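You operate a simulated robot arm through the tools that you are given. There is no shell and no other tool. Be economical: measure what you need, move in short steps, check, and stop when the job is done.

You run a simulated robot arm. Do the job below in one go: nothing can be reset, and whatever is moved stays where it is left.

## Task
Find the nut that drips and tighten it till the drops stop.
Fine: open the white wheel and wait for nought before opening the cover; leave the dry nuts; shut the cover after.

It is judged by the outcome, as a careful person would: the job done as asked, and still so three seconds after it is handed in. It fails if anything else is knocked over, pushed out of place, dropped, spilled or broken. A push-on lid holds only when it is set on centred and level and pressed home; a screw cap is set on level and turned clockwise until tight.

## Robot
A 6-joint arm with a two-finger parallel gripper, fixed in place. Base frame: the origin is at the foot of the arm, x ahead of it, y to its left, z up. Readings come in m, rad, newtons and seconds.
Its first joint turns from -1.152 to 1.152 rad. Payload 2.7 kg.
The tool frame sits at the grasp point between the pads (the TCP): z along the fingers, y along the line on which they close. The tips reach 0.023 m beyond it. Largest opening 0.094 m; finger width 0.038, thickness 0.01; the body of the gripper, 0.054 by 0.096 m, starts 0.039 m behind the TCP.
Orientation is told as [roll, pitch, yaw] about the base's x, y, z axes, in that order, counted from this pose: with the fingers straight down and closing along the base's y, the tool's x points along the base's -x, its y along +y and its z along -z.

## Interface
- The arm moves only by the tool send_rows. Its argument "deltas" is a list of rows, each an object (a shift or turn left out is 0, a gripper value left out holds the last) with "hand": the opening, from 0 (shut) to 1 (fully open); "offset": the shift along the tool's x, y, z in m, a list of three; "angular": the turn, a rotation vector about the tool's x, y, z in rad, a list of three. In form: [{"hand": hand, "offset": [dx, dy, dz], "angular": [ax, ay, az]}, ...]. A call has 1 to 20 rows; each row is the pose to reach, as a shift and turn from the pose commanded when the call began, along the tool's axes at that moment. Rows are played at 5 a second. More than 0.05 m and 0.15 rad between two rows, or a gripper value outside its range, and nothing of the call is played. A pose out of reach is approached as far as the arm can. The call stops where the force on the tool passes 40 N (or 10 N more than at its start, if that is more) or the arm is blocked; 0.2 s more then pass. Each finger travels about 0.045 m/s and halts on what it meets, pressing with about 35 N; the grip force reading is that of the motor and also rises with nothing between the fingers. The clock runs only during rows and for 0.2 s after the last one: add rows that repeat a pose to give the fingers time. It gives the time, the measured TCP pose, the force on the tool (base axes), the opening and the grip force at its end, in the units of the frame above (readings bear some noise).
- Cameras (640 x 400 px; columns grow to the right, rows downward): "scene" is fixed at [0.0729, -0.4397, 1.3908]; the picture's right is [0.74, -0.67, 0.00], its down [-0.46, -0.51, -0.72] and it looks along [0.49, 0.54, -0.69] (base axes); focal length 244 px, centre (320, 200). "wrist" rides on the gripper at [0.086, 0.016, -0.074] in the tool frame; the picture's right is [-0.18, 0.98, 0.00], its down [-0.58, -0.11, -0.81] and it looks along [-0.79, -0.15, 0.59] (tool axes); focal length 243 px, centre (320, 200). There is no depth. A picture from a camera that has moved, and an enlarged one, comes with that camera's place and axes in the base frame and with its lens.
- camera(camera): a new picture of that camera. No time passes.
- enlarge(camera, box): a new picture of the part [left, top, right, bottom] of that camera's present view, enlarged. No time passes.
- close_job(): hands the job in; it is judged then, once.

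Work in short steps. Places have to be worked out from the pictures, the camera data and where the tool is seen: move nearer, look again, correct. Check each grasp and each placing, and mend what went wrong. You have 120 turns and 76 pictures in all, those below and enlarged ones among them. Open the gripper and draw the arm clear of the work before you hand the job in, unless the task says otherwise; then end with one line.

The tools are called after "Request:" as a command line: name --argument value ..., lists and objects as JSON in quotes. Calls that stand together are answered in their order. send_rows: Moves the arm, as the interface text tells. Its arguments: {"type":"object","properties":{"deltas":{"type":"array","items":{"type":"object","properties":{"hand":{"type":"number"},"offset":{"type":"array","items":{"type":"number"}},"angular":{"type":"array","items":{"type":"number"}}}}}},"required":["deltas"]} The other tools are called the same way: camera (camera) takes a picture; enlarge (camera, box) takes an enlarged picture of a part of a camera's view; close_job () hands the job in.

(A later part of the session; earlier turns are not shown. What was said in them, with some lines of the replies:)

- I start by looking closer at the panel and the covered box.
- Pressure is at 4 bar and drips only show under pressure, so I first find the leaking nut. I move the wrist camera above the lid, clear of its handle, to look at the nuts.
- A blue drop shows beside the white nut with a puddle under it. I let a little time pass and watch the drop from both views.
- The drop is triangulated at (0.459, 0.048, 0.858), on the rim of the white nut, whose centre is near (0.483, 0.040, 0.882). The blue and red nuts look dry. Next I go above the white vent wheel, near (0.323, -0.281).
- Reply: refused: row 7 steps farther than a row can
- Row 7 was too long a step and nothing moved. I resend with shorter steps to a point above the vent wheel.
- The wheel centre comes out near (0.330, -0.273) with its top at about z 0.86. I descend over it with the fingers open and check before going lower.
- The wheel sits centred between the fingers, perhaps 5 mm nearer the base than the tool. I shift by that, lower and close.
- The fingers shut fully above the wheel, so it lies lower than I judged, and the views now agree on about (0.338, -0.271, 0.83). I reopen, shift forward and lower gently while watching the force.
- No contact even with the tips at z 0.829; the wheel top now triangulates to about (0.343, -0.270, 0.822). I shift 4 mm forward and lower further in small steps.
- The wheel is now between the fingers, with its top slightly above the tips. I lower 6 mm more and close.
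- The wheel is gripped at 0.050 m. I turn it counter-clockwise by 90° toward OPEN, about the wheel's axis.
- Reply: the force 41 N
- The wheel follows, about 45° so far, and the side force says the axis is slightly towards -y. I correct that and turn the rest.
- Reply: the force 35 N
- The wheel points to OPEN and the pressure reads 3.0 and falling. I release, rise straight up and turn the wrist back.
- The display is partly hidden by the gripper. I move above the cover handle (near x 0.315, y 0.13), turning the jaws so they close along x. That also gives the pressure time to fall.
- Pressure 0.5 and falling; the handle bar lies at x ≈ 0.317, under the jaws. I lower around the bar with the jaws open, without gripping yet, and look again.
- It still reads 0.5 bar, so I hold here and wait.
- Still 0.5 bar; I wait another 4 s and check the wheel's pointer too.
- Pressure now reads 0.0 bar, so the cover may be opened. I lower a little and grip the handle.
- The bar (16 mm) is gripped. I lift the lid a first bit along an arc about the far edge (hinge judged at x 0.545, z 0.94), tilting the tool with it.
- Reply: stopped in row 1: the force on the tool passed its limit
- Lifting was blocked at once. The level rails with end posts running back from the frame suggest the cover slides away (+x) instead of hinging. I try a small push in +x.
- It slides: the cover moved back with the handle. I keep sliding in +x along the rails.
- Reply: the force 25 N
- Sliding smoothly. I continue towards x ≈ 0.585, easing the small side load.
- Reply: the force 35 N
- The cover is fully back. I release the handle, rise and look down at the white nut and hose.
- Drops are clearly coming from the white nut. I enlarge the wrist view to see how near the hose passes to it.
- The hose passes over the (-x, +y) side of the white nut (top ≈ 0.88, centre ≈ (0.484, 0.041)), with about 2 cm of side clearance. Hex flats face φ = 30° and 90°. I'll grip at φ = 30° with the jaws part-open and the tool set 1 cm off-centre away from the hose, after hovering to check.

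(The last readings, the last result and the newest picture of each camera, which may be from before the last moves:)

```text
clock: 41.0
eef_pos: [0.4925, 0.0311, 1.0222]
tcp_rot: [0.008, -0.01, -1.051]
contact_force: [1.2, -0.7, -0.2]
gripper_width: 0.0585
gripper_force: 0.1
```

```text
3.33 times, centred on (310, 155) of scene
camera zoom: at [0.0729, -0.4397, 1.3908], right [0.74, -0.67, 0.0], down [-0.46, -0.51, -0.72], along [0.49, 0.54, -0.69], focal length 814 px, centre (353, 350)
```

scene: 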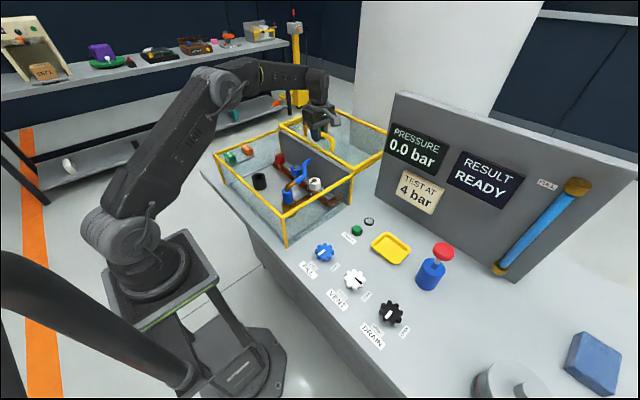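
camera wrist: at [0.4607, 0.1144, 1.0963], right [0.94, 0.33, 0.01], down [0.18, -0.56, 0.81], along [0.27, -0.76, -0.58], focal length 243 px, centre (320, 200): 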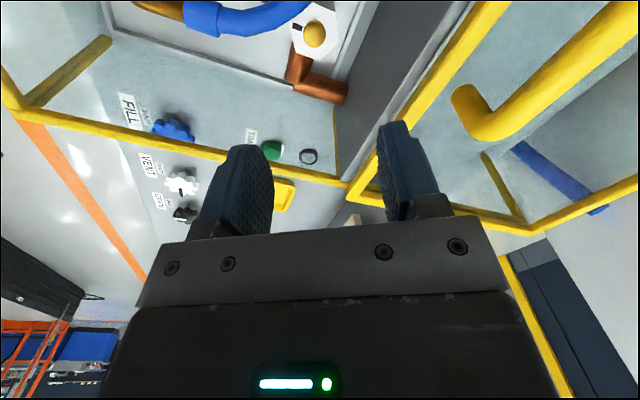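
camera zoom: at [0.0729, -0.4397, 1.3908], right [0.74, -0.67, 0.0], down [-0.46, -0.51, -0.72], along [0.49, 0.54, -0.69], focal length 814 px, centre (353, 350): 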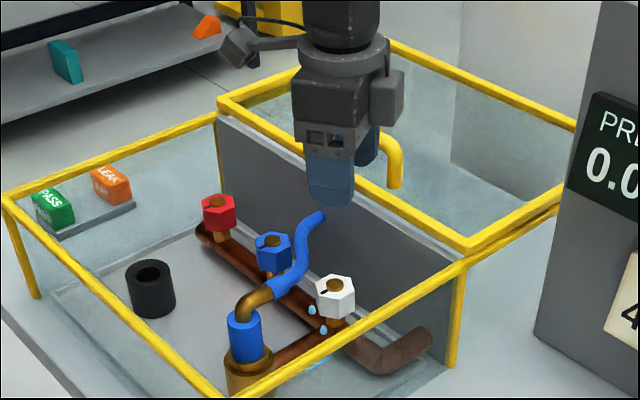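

The nut re-measures at (0.4835, 0.0415) and the hose edge is slightly farther than feared. I correct by 3 mm and go down to z ≈ 0.888 with the jaws open.

Request:
send_rows --deltas '[{"offset": [0.003, -0.0023, 0.03]}, {"offset": [0.003, -0.0023, 0.06]}, {"offset": [0.003, -0.0023, 0.09]}, {"offset": [0.003, -0.0023, 0.108]}, {"offset": [0.003, -0.0023, 0.12]}, {"offset": [0.003, -0.0023, 0.128]}, {"offset": [0.003, -0.0023, 0.134]}]'

Request:
camera --camera "wrist"

Request:
enlarge --camera "scene" --box '[230, 95, 390, 215]'

```text
clock: 42.5
eef_pos: [0.4897, 0.0328, 0.8881]
tcp_rot: [0.009, -0.011, -1.05]
contact_force: [-0.5, 0.2, -1.0]
gripper_width: 0.0583
gripper_force: 0.1
```

```text
32 pictures are left
camera wrist: at [0.4585, 0.116, 0.963], right [0.94, 0.33, 0.01], down [0.19, -0.55, 0.81], along [0.27, -0.76, -0.58], focal length 243 px, centre (320, 200)
```

wrist: 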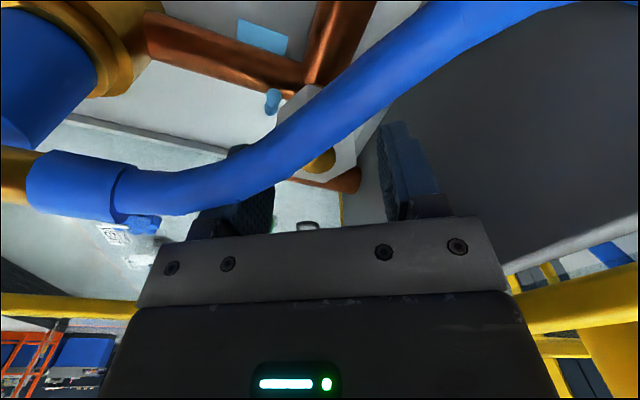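

```text
3.33 times, centred on (310, 155) of scene
camera zoom: at [0.0729, -0.4397, 1.3908], right [0.74, -0.67, 0.0], down [-0.46, -0.51, -0.72], along [0.49, 0.54, -0.69], focal length 814 px, centre (353, 350)
```

zoom: 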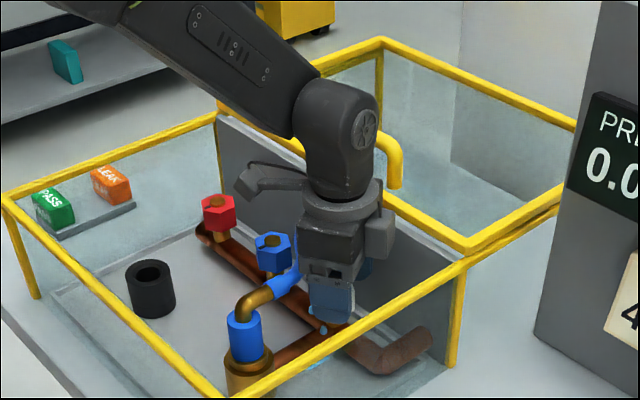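

Clear of everything, nut between the jaws. I close on the flats.

Request:
send_rows --deltas '[{"hand": 0}, {}, {}, {}]'

Request:
camera --camera "wrist"

```text
clock: 43.5
eef_pos: [0.4883, 0.0332, 0.8886]
tcp_rot: [0.009, -0.011, -1.047]
contact_force: [3.3, 0.4, -3.6]
gripper_width: 0.0408
gripper_force: 44.9
```

```text
30 pictures are left
camera wrist: at [0.4586, 0.116, 0.963], right [0.94, 0.33, 0.01], down [0.19, -0.55, 0.81], along [0.27, -0.76, -0.58], focal length 243 px, centre (320, 200)
```

wrist: 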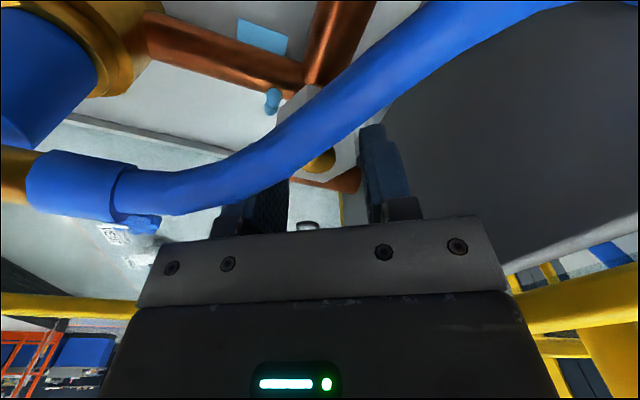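

Gripped on flats at 0.0408 m. I turn clockwise about the nut's axis in small steps.

Request:
send_rows --deltas '[{"offset": [0, -0.0006, 0], "angular": [0, 0, 0.06]}, {"offset": [0.0001, -0.0013, 0], "angular": [0, 0, 0.12]}, {"offset": [0.0002, -0.0019, 0], "angular": [0, 0, 0.18]}, {"offset": [0.0003, -0.0025, 0], "angular": [0, 0, 0.24]}, {"offset": [0.0005, -0.0031, 0], "angular": [0, 0, 0.3]}, {"offset": [0.0007, -0.0037, 0], "angular": [0, 0, 0.36]}]'

Request:
camera --camera "wrist"

```text
clock: 45.0
eef_pos: [0.4852, 0.0317, 0.8883]
tcp_rot: [0.014, -0.006, -1.41]
contact_force: [13.0, -11.9, -1.5]
gripper_width: 0.0405
gripper_force: 44.6
```

```text
29 pictures are left
camera wrist: at [0.4867, 0.1199, 0.9633], right [1.0, -0.02, 0.02], down [-0.03, -0.59, 0.81], along [-0.01, -0.81, -0.59], focal length 243 px, centre (320, 200)
```

wrist: 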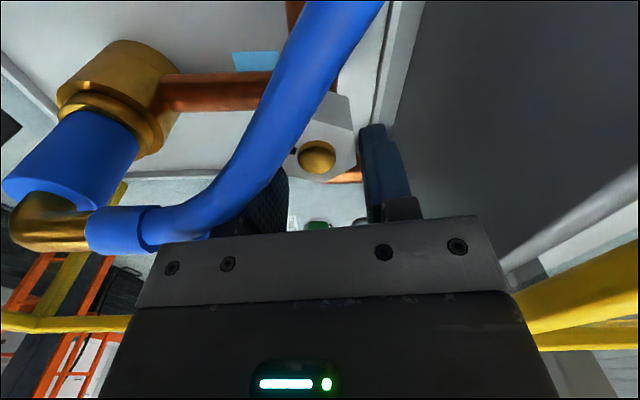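

Turned about 20° with the nut following. I check the drops from the scene camera.

Request:
enlarge --camera "scene" --box '[270, 145, 360, 205]'

```text
6.67 times, centred on (315, 175) of scene
camera zoom: at [0.0732, -0.44, 1.3907], right [0.74, -0.67, 0.0], down [-0.46, -0.51, -0.72], along [0.49, 0.54, -0.69], focal length 1627 px, centre (353, 367)
```

zoom: 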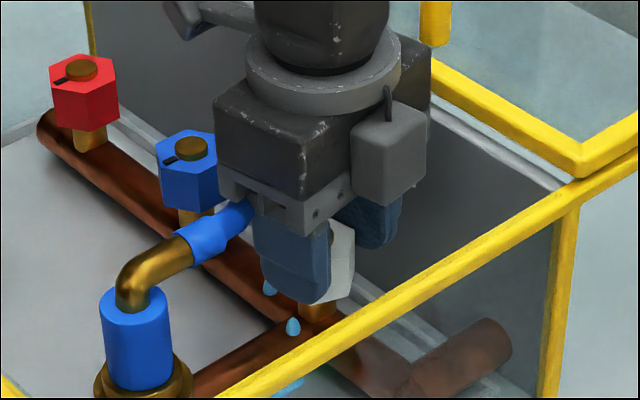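

Drops still there. I continue clockwise in small steps.

Request:
send_rows --deltas '[{"offset": [0, -0.0006, 0], "angular": [0, 0, 0.06]}, {"offset": [0.0001, -0.0013, 0], "angular": [0, 0, 0.12]}, {"offset": [0.0002, -0.0017, 0], "angular": [0, 0, 0.16]}, {"offset": [0.0002, -0.0021, 0], "angular": [0, 0, 0.2]}]'

Request:
enlarge --camera "scene" --box '[270, 145, 360, 205]'

Request:
camera --camera "wrist"

```text
clock: 46.0
eef_pos: [0.4836, 0.0316, 0.8892]
tcp_rot: [0.017, -0.004, -1.609]
contact_force: [27.9, -15.0, -10.1]
gripper_width: 0.0407
gripper_force: 45.2
```

```text
6.67 times, centred on (315, 175) of scene
camera zoom: at [0.0737, -0.44, 1.3906], right [0.74, -0.67, 0.0], down [-0.46, -0.51, -0.72], along [0.49, 0.54, -0.69], focal length 1627 px, centre (353, 367)
```

zoom: 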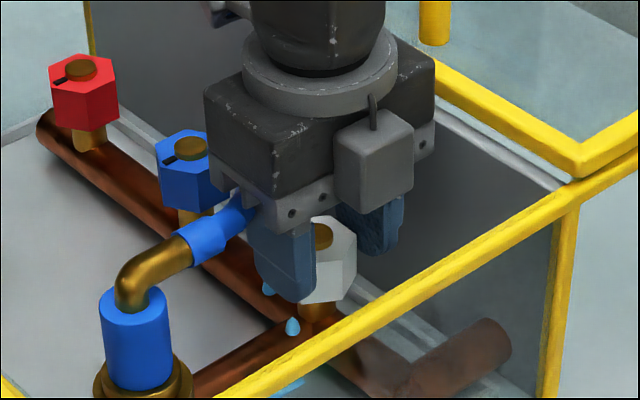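

```text
26 pictures are left
camera wrist: at [0.5021, 0.1178, 0.9636], right [0.98, -0.22, 0.02], down [-0.14, -0.57, 0.81], along [-0.17, -0.79, -0.59], focal length 243 px, centre (320, 200)
```

wrist: 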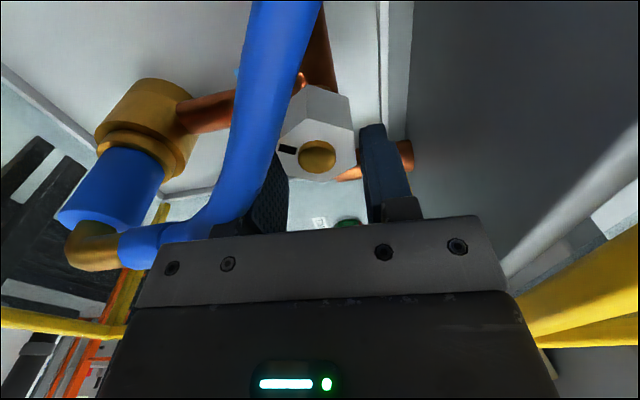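

The nut has turned about 32° and still drips; the side load suggests the finger is near the hose. I ease the jaws slightly, back away from the hose, lift, swing 60° counter-clockwise above the hose, and come down for the next flats.

Request:
send_rows --deltas '[{"hand": 0.5}, {}, {"offset": [-0.006, 0, 0]}, {"offset": [-0.012, 0, 0]}, {"offset": [-0.012, 0, -0.04]}, {"offset": [-0.012, 0, -0.08]}, {"offset": [-0.01, 0.001, -0.085], "angular": [0, 0, -0.14], "hand": 0.62}, {"offset": [-0.008, 0.002, -0.085], "angular": [0, 0, -0.28]}, {"offset": [-0.006, 0.003, -0.085], "angular": [0, 0, -0.42]}, {"offset": [-0.004, 0.005, -0.085], "angular": [0, 0, -0.56]}, {"offset": [-0.002, 0.006, -0.085], "angular": [0, 0, -0.7]}, {"offset": [0.001, 0.007, -0.085], "angular": [0, 0, -0.84]}, {"offset": [0.003, 0.008, -0.085], "angular": [0, 0, -0.97]}, {"offset": [0.0053, 0.0092, -0.085], "angular": [0, 0, -1.047]}]'

Request:
camera --camera "wrist"

Request:
enlarge --camera "scene" --box '[250, 130, 370, 210]'

```text
clock: 49.0
eef_pos: [0.4915, 0.0376, 0.9748]
tcp_rot: [0.002, -0.012, -0.559]
contact_force: [-0.3, 0.4, -0.2]
gripper_width: 0.0581
gripper_force: 0.2
```

```text
25 pictures are left
camera wrist: at [0.4253, 0.0978, 1.048], right [0.68, 0.74, 0.01], down [0.43, -0.4, 0.81], along [0.6, -0.55, -0.58], focal length 243 px, centre (320, 200)
```

wrist: 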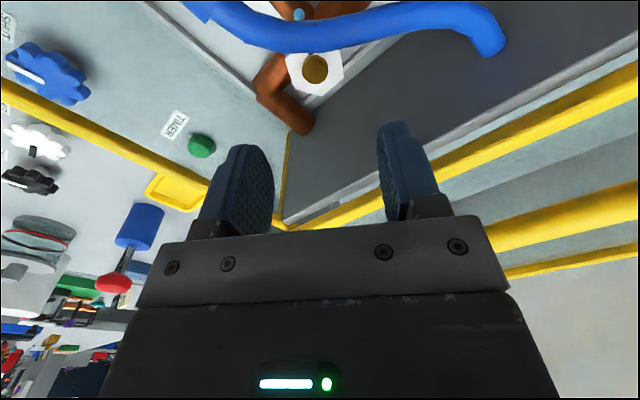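

```text
5.00 times, centred on (310, 170) of scene
camera zoom: at [0.0729, -0.4397, 1.3908], right [0.74, -0.67, 0.0], down [-0.46, -0.51, -0.72], along [0.49, 0.54, -0.69], focal length 1221 px, centre (370, 350)
```

zoom: 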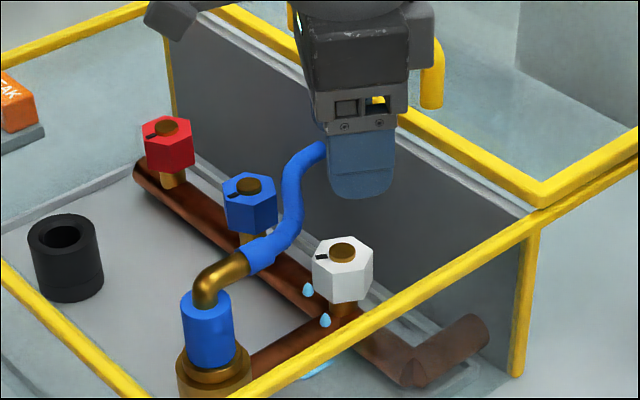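

Hose undisturbed, nut visibly turned, drops still present. I go down for the next grip.

Request:
send_rows --deltas '[{"offset": [-0.002, -0.001, 0.03]}, {"offset": [-0.002, -0.001, 0.055]}, {"offset": [-0.002, -0.001, 0.07]}, {"offset": [-0.002, -0.001, 0.08]}, {"offset": [-0.002, -0.001, 0.0865]}, {"offset": [-0.002, -0.001, 0.0865], "hand": 0}, {"offset": [-0.002, -0.001, 0.0865]}, {"offset": [-0.002, -0.001, 0.0865]}, {"offset": [-0.002, -0.001, 0.0865]}]'

Request:
camera --camera "wrist"

```text
clock: 51.0
eef_pos: [0.4937, 0.0345, 0.8869]
tcp_rot: [0.004, -0.015, -0.559]
contact_force: [1.9, 1.7, -2.6]
gripper_width: 0.0405
gripper_force: 45.2
```

```text
23 pictures are left
camera wrist: at [0.4277, 0.0947, 0.9607], right [0.68, 0.73, 0.01], down [0.42, -0.4, 0.81], along [0.6, -0.55, -0.58], focal length 243 px, centre (320, 200)
```

wrist: 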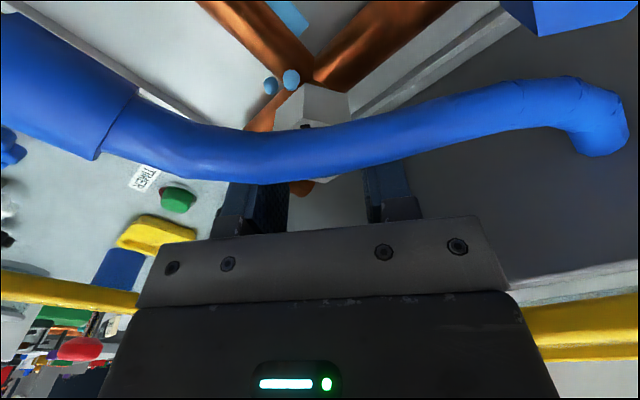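

Gripped on the next flats (0.0405 m). I turn clockwise another ~50°.

Request:
send_rows --deltas '[{"offset": [0.0001, -0.0015, 0], "angular": [0, 0, 0.13]}, {"offset": [0.0004, -0.003, 0], "angular": [0, 0, 0.26]}, {"offset": [0.0009, -0.0044, 0], "angular": [0, 0, 0.39]}, {"offset": [0.0015, -0.0057, 0], "angular": [0, 0, 0.52]}, {"offset": [0.0023, -0.007, 0], "angular": [0, 0, 0.65]}, {"offset": [0.0033, -0.0081, 0], "angular": [0, 0, 0.78]}, {"offset": [0.0044, -0.0091, 0], "angular": [0, 0, 0.91]}]'

Request:
enlarge --camera "scene" --box '[270, 145, 360, 205]'

Request:
camera --camera "wrist"

```text
clock: 52.5
eef_pos: [0.4855, 0.0307, 0.8867]
tcp_rot: [0.014, -0.006, -1.475]
contact_force: [14.0, 6.3, -5.0]
gripper_width: 0.0404
gripper_force: 44.9
```

```text
6.67 times, centred on (315, 175) of scene
camera zoom: at [0.0733, -0.4395, 1.3908], right [0.74, -0.67, 0.0], down [-0.46, -0.51, -0.72], along [0.49, 0.54, -0.69], focal length 1627 px, centre (353, 367)
```

zoom: 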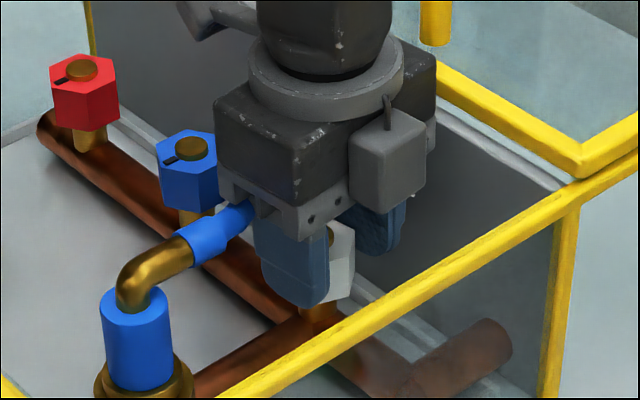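

```text
21 pictures are left
camera wrist: at [0.492, 0.1179, 0.9615], right [1.0, -0.09, 0.01], down [-0.06, -0.59, 0.81], along [-0.06, -0.81, -0.59], focal length 243 px, centre (320, 200)
```

wrist: 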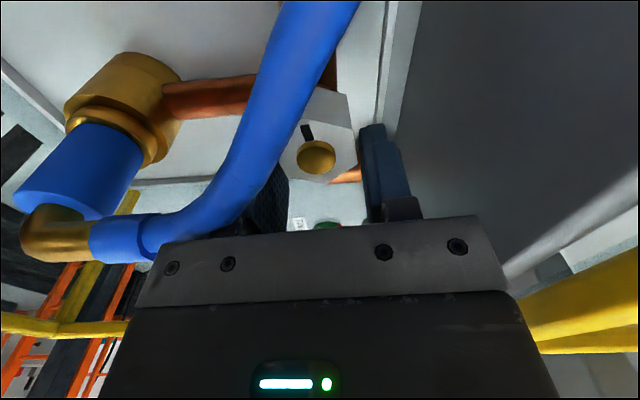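

The drops and the wet patch are gone. I release gently, back off from the hose, lift, and check that it stays dry.

Request:
send_rows --deltas '[{"hand": 0.5}, {}, {"offset": [-0.006, 0, 0]}, {"offset": [-0.012, 0, 0]}, {"offset": [-0.012, 0, -0.04]}, {"offset": [-0.012, 0, -0.08]}, {"offset": [-0.012, 0, -0.12]}, {"offset": [-0.012, 0, -0.16]}, {"offset": [-0.012, 0, -0.16]}, {"offset": [-0.012, 0, -0.16]}, {"offset": [-0.012, 0, -0.16]}, {"offset": [-0.012, 0, -0.16]}]'

Request:
enlarge --camera "scene" --box '[250, 130, 370, 210]'

```text
clock: 55.1
eef_pos: [0.4839, 0.0192, 1.0453]
tcp_rot: [0.014, -0.006, -1.47]
contact_force: [0.8, 0.8, 0.7]
gripper_width: 0.0469
gripper_force: 0.1
```

```text
5.00 times, centred on (310, 170) of scene
camera zoom: at [0.0729, -0.4397, 1.3908], right [0.74, -0.67, 0.0], down [-0.46, -0.51, -0.72], along [0.49, 0.54, -0.69], focal length 1221 px, centre (370, 350)
```

zoom: 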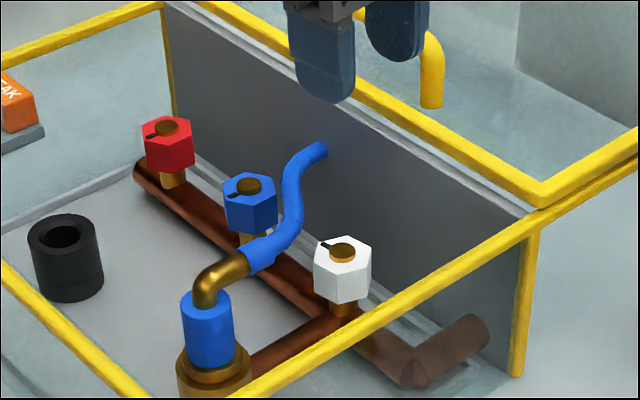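

Dry. Now I close the cover: I go over its handle at (0.582, 0.127) with the jaws along x.

Request:
send_rows --deltas '[{"offset": [0.02, 0.02, -0.02], "hand": 1}, {"offset": [0.04, 0.044, -0.03], "angular": [0, 0, 0.03]}, {"offset": [0.06, 0.066, -0.03], "angular": [0, 0, 0.06]}, {"offset": [0.08, 0.088, -0.03], "angular": [0, 0, 0.09]}, {"offset": [0.098, 0.108, -0.03], "angular": [0, 0, 0.1]}, {"offset": [0.098, 0.108, -0.02], "angular": [0, 0, 0.1]}]'

Request:
camera --camera "wrist"

```text
clock: 56.5
eef_pos: [0.5822, 0.1277, 1.0686]
tcp_rot: [0.013, -0.005, -1.57]
contact_force: [-0.8, 0.5, -0.2]
gripper_width: 0.094
gripper_force: 0.0
```

```text
19 pictures are left
camera wrist: at [0.5977, 0.2148, 1.1436], right [0.98, -0.18, 0.01], down [-0.12, -0.58, 0.81], along [-0.14, -0.8, -0.59], focal length 243 px, centre (320, 200)
```

wrist: 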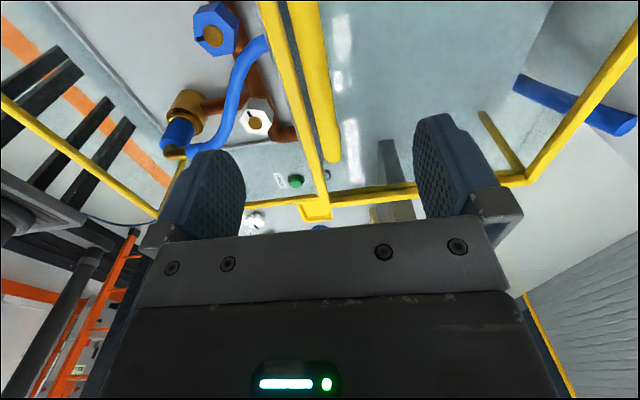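

The handle is between the jaws. I lower and grip it.

Request:
send_rows --deltas '[{"offset": [0, 0, 0.03]}, {"offset": [0, 0, 0.06]}, {"offset": [0, 0, 0.077]}, {"offset": [0, 0, 0.087]}, {"offset": [0, 0, 0.087], "hand": 0}, {"offset": [0, 0, 0.087]}, {"offset": [0, 0, 0.087]}, {"offset": [0, 0, 0.087]}, {"offset": [0, 0, 0.087]}, {"offset": [0, 0, 0.087]}]'

```text
clock: 58.8
eef_pos: [0.584, 0.1267, 0.9805]
tcp_rot: [0.013, -0.005, -1.572]
contact_force: [-1.3, -0.1, -0.2]
gripper_width: 0.0157
gripper_force: 45.1
```

Gripped. I slide the cover back towards me (-x).

Request:
send_rows --deltas '[{"offset": [0, -0.02, 0]}, {"offset": [0, -0.04, 0]}, {"offset": [0, -0.06, 0]}, {"offset": [0, -0.08, 0]}, {"offset": [0, -0.1, 0]}, {"offset": [0, -0.12, 0]}, {"offset": [0, -0.14, 0]}, {"offset": [0, -0.16, 0]}, {"offset": [0, -0.18, 0]}, {"offset": [0, -0.2, 0]}, {"offset": [0, -0.22, 0]}, {"offset": [0, -0.24, 0]}, {"offset": [0, -0.255, 0]}, {"offset": [0, -0.262, 0]}]'

Request:
enlarge --camera "scene" --box '[190, 90, 390, 250]'

```text
clock: 61.6
eef_pos: [0.3292, 0.1267, 0.9803]
tcp_rot: [0.018, -0.001, -1.571]
contact_force: [-2.2, -5.0, 4.4]
gripper_width: 0.0157
gripper_force: 44.8
stopped in row 14: the force on the tool passed its limit (the readings are from after the stop); the commanded pose is now the measured one
```

```text
2.50 times, centred on (290, 170) of scene
camera zoom: at [0.0727, -0.4399, 1.3907], right [0.74, -0.67, 0.0], down [-0.46, -0.51, -0.72], along [0.49, 0.54, -0.69], focal length 610 px, centre (395, 275)
```

zoom: 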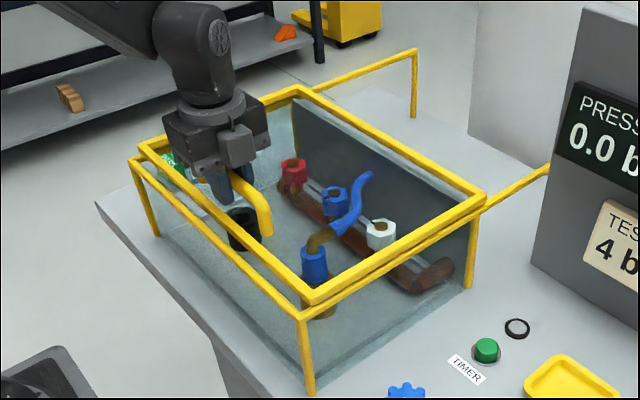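

It stopped about 12 mm short of the closed position (0.317). The reading is small now, so I try again slowly.

Request:
send_rows --deltas '[{"offset": [0, -0.002, 0]}, {"offset": [0, -0.004, 0]}, {"offset": [0, -0.006, 0]}, {"offset": [0, -0.008, 0]}, {"offset": [0, -0.01, 0]}, {"offset": [0, -0.012, 0]}]'

Request:
camera --camera "wrist"

```text
clock: 63.0
eef_pos: [0.3196, 0.1258, 0.9792]
tcp_rot: [0.021, -0.005, -1.571]
contact_force: [1.9, 1.3, 11.8]
gripper_width: 0.0156
gripper_force: 45.5
```

```text
17 pictures are left
camera wrist: at [0.3334, 0.2135, 1.0551], right [0.98, -0.18, 0.02], down [-0.13, -0.58, 0.81], along [-0.14, -0.79, -0.59], focal length 243 px, centre (320, 200)
```

wrist: 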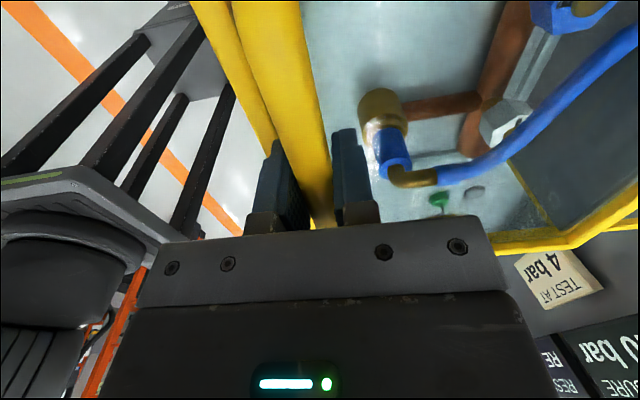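

It moved on freely to 0.3196. I continue in 1 mm steps until it meets its stop.

Request:
send_rows --deltas '[{"offset": [0, -0.001, 0]}, {"offset": [0, -0.002, 0]}, {"offset": [0, -0.003, 0]}, {"offset": [0, -0.004, 0]}, {"offset": [0, -0.005, 0]}, {"offset": [0, -0.006, 0]}, {"offset": [0, -0.007, 0]}]'

Request:
enlarge --camera "scene" --box '[190, 90, 390, 250]'

```text
clock: 64.6
eef_pos: [0.3147, 0.1272, 0.9788]
tcp_rot: [0.026, -0.004, -1.57]
contact_force: [32.9, -5.9, 3.3]
gripper_width: 0.0156
gripper_force: 44.5
```

```text
2.50 times, centred on (290, 170) of scene
camera zoom: at [0.0737, -0.4399, 1.3907], right [0.74, -0.67, 0.0], down [-0.46, -0.51, -0.72], along [0.49, 0.54, -0.69], focal length 610 px, centre (395, 275)
```

zoom: 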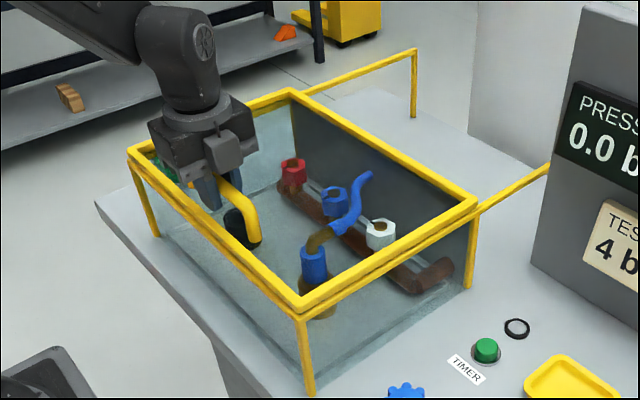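

The cover is against its stop and aligned with the frame. I release the handle and draw the arm up clear.

Request:
send_rows --deltas '[{"offset": [0, 0.002, 0]}, {"offset": [0, 0.002, 0], "hand": 1}, {"offset": [0, 0.002, 0]}, {"offset": [0, 0.002, 0]}, {"offset": [0, 0.002, 0]}, {"offset": [0, 0.002, 0]}, {"offset": [0, 0.002, -0.03]}, {"offset": [0, 0.002, -0.07]}, {"offset": [0, 0.002, -0.11]}, {"offset": [0, 0.002, -0.15]}, {"offset": [0, 0.002, -0.19]}, {"offset": [0, 0.002, -0.22]}]'

Request:
camera --camera "scene"

Request:
enlarge --camera "scene" --box '[200, 110, 400, 250]'

```text
clock: 67.2
eef_pos: [0.3063, 0.1285, 1.1998]
tcp_rot: [0.02, -0.004, -1.57]
contact_force: [-0.5, 0.1, 0.1]
gripper_width: 0.0941
gripper_force: 0.1
```

```text
15 pictures are left
```

scene: 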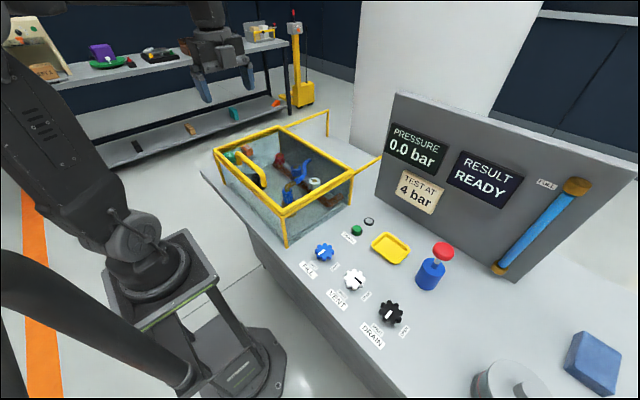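

```text
2.86 times, centred on (300, 180) of scene
camera zoom: at [0.0728, -0.4397, 1.3908], right [0.74, -0.67, 0.0], down [-0.46, -0.51, -0.72], along [0.49, 0.54, -0.69], focal length 698 px, centre (377, 257)
```

zoom: 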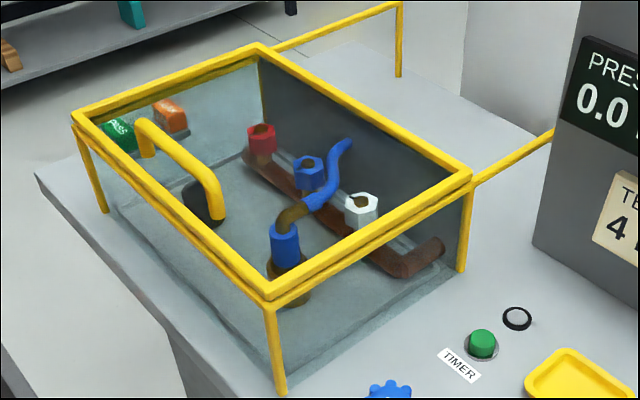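

The cover is shut exactly as at the start, no drops show, the pressure is 0.0, and the arm is clear with the gripper open. I hand the job in.

Request:
close_job

```text
The job is handed in.
```

The white nut was the one dripping; I turned it clockwise about 84° and the drops stopped, after venting to 0.0 bar before opening the cover. It was not tested again at 4 bar. The red and blue nuts were left alone, the cover is shut, and the white wheel is still open.
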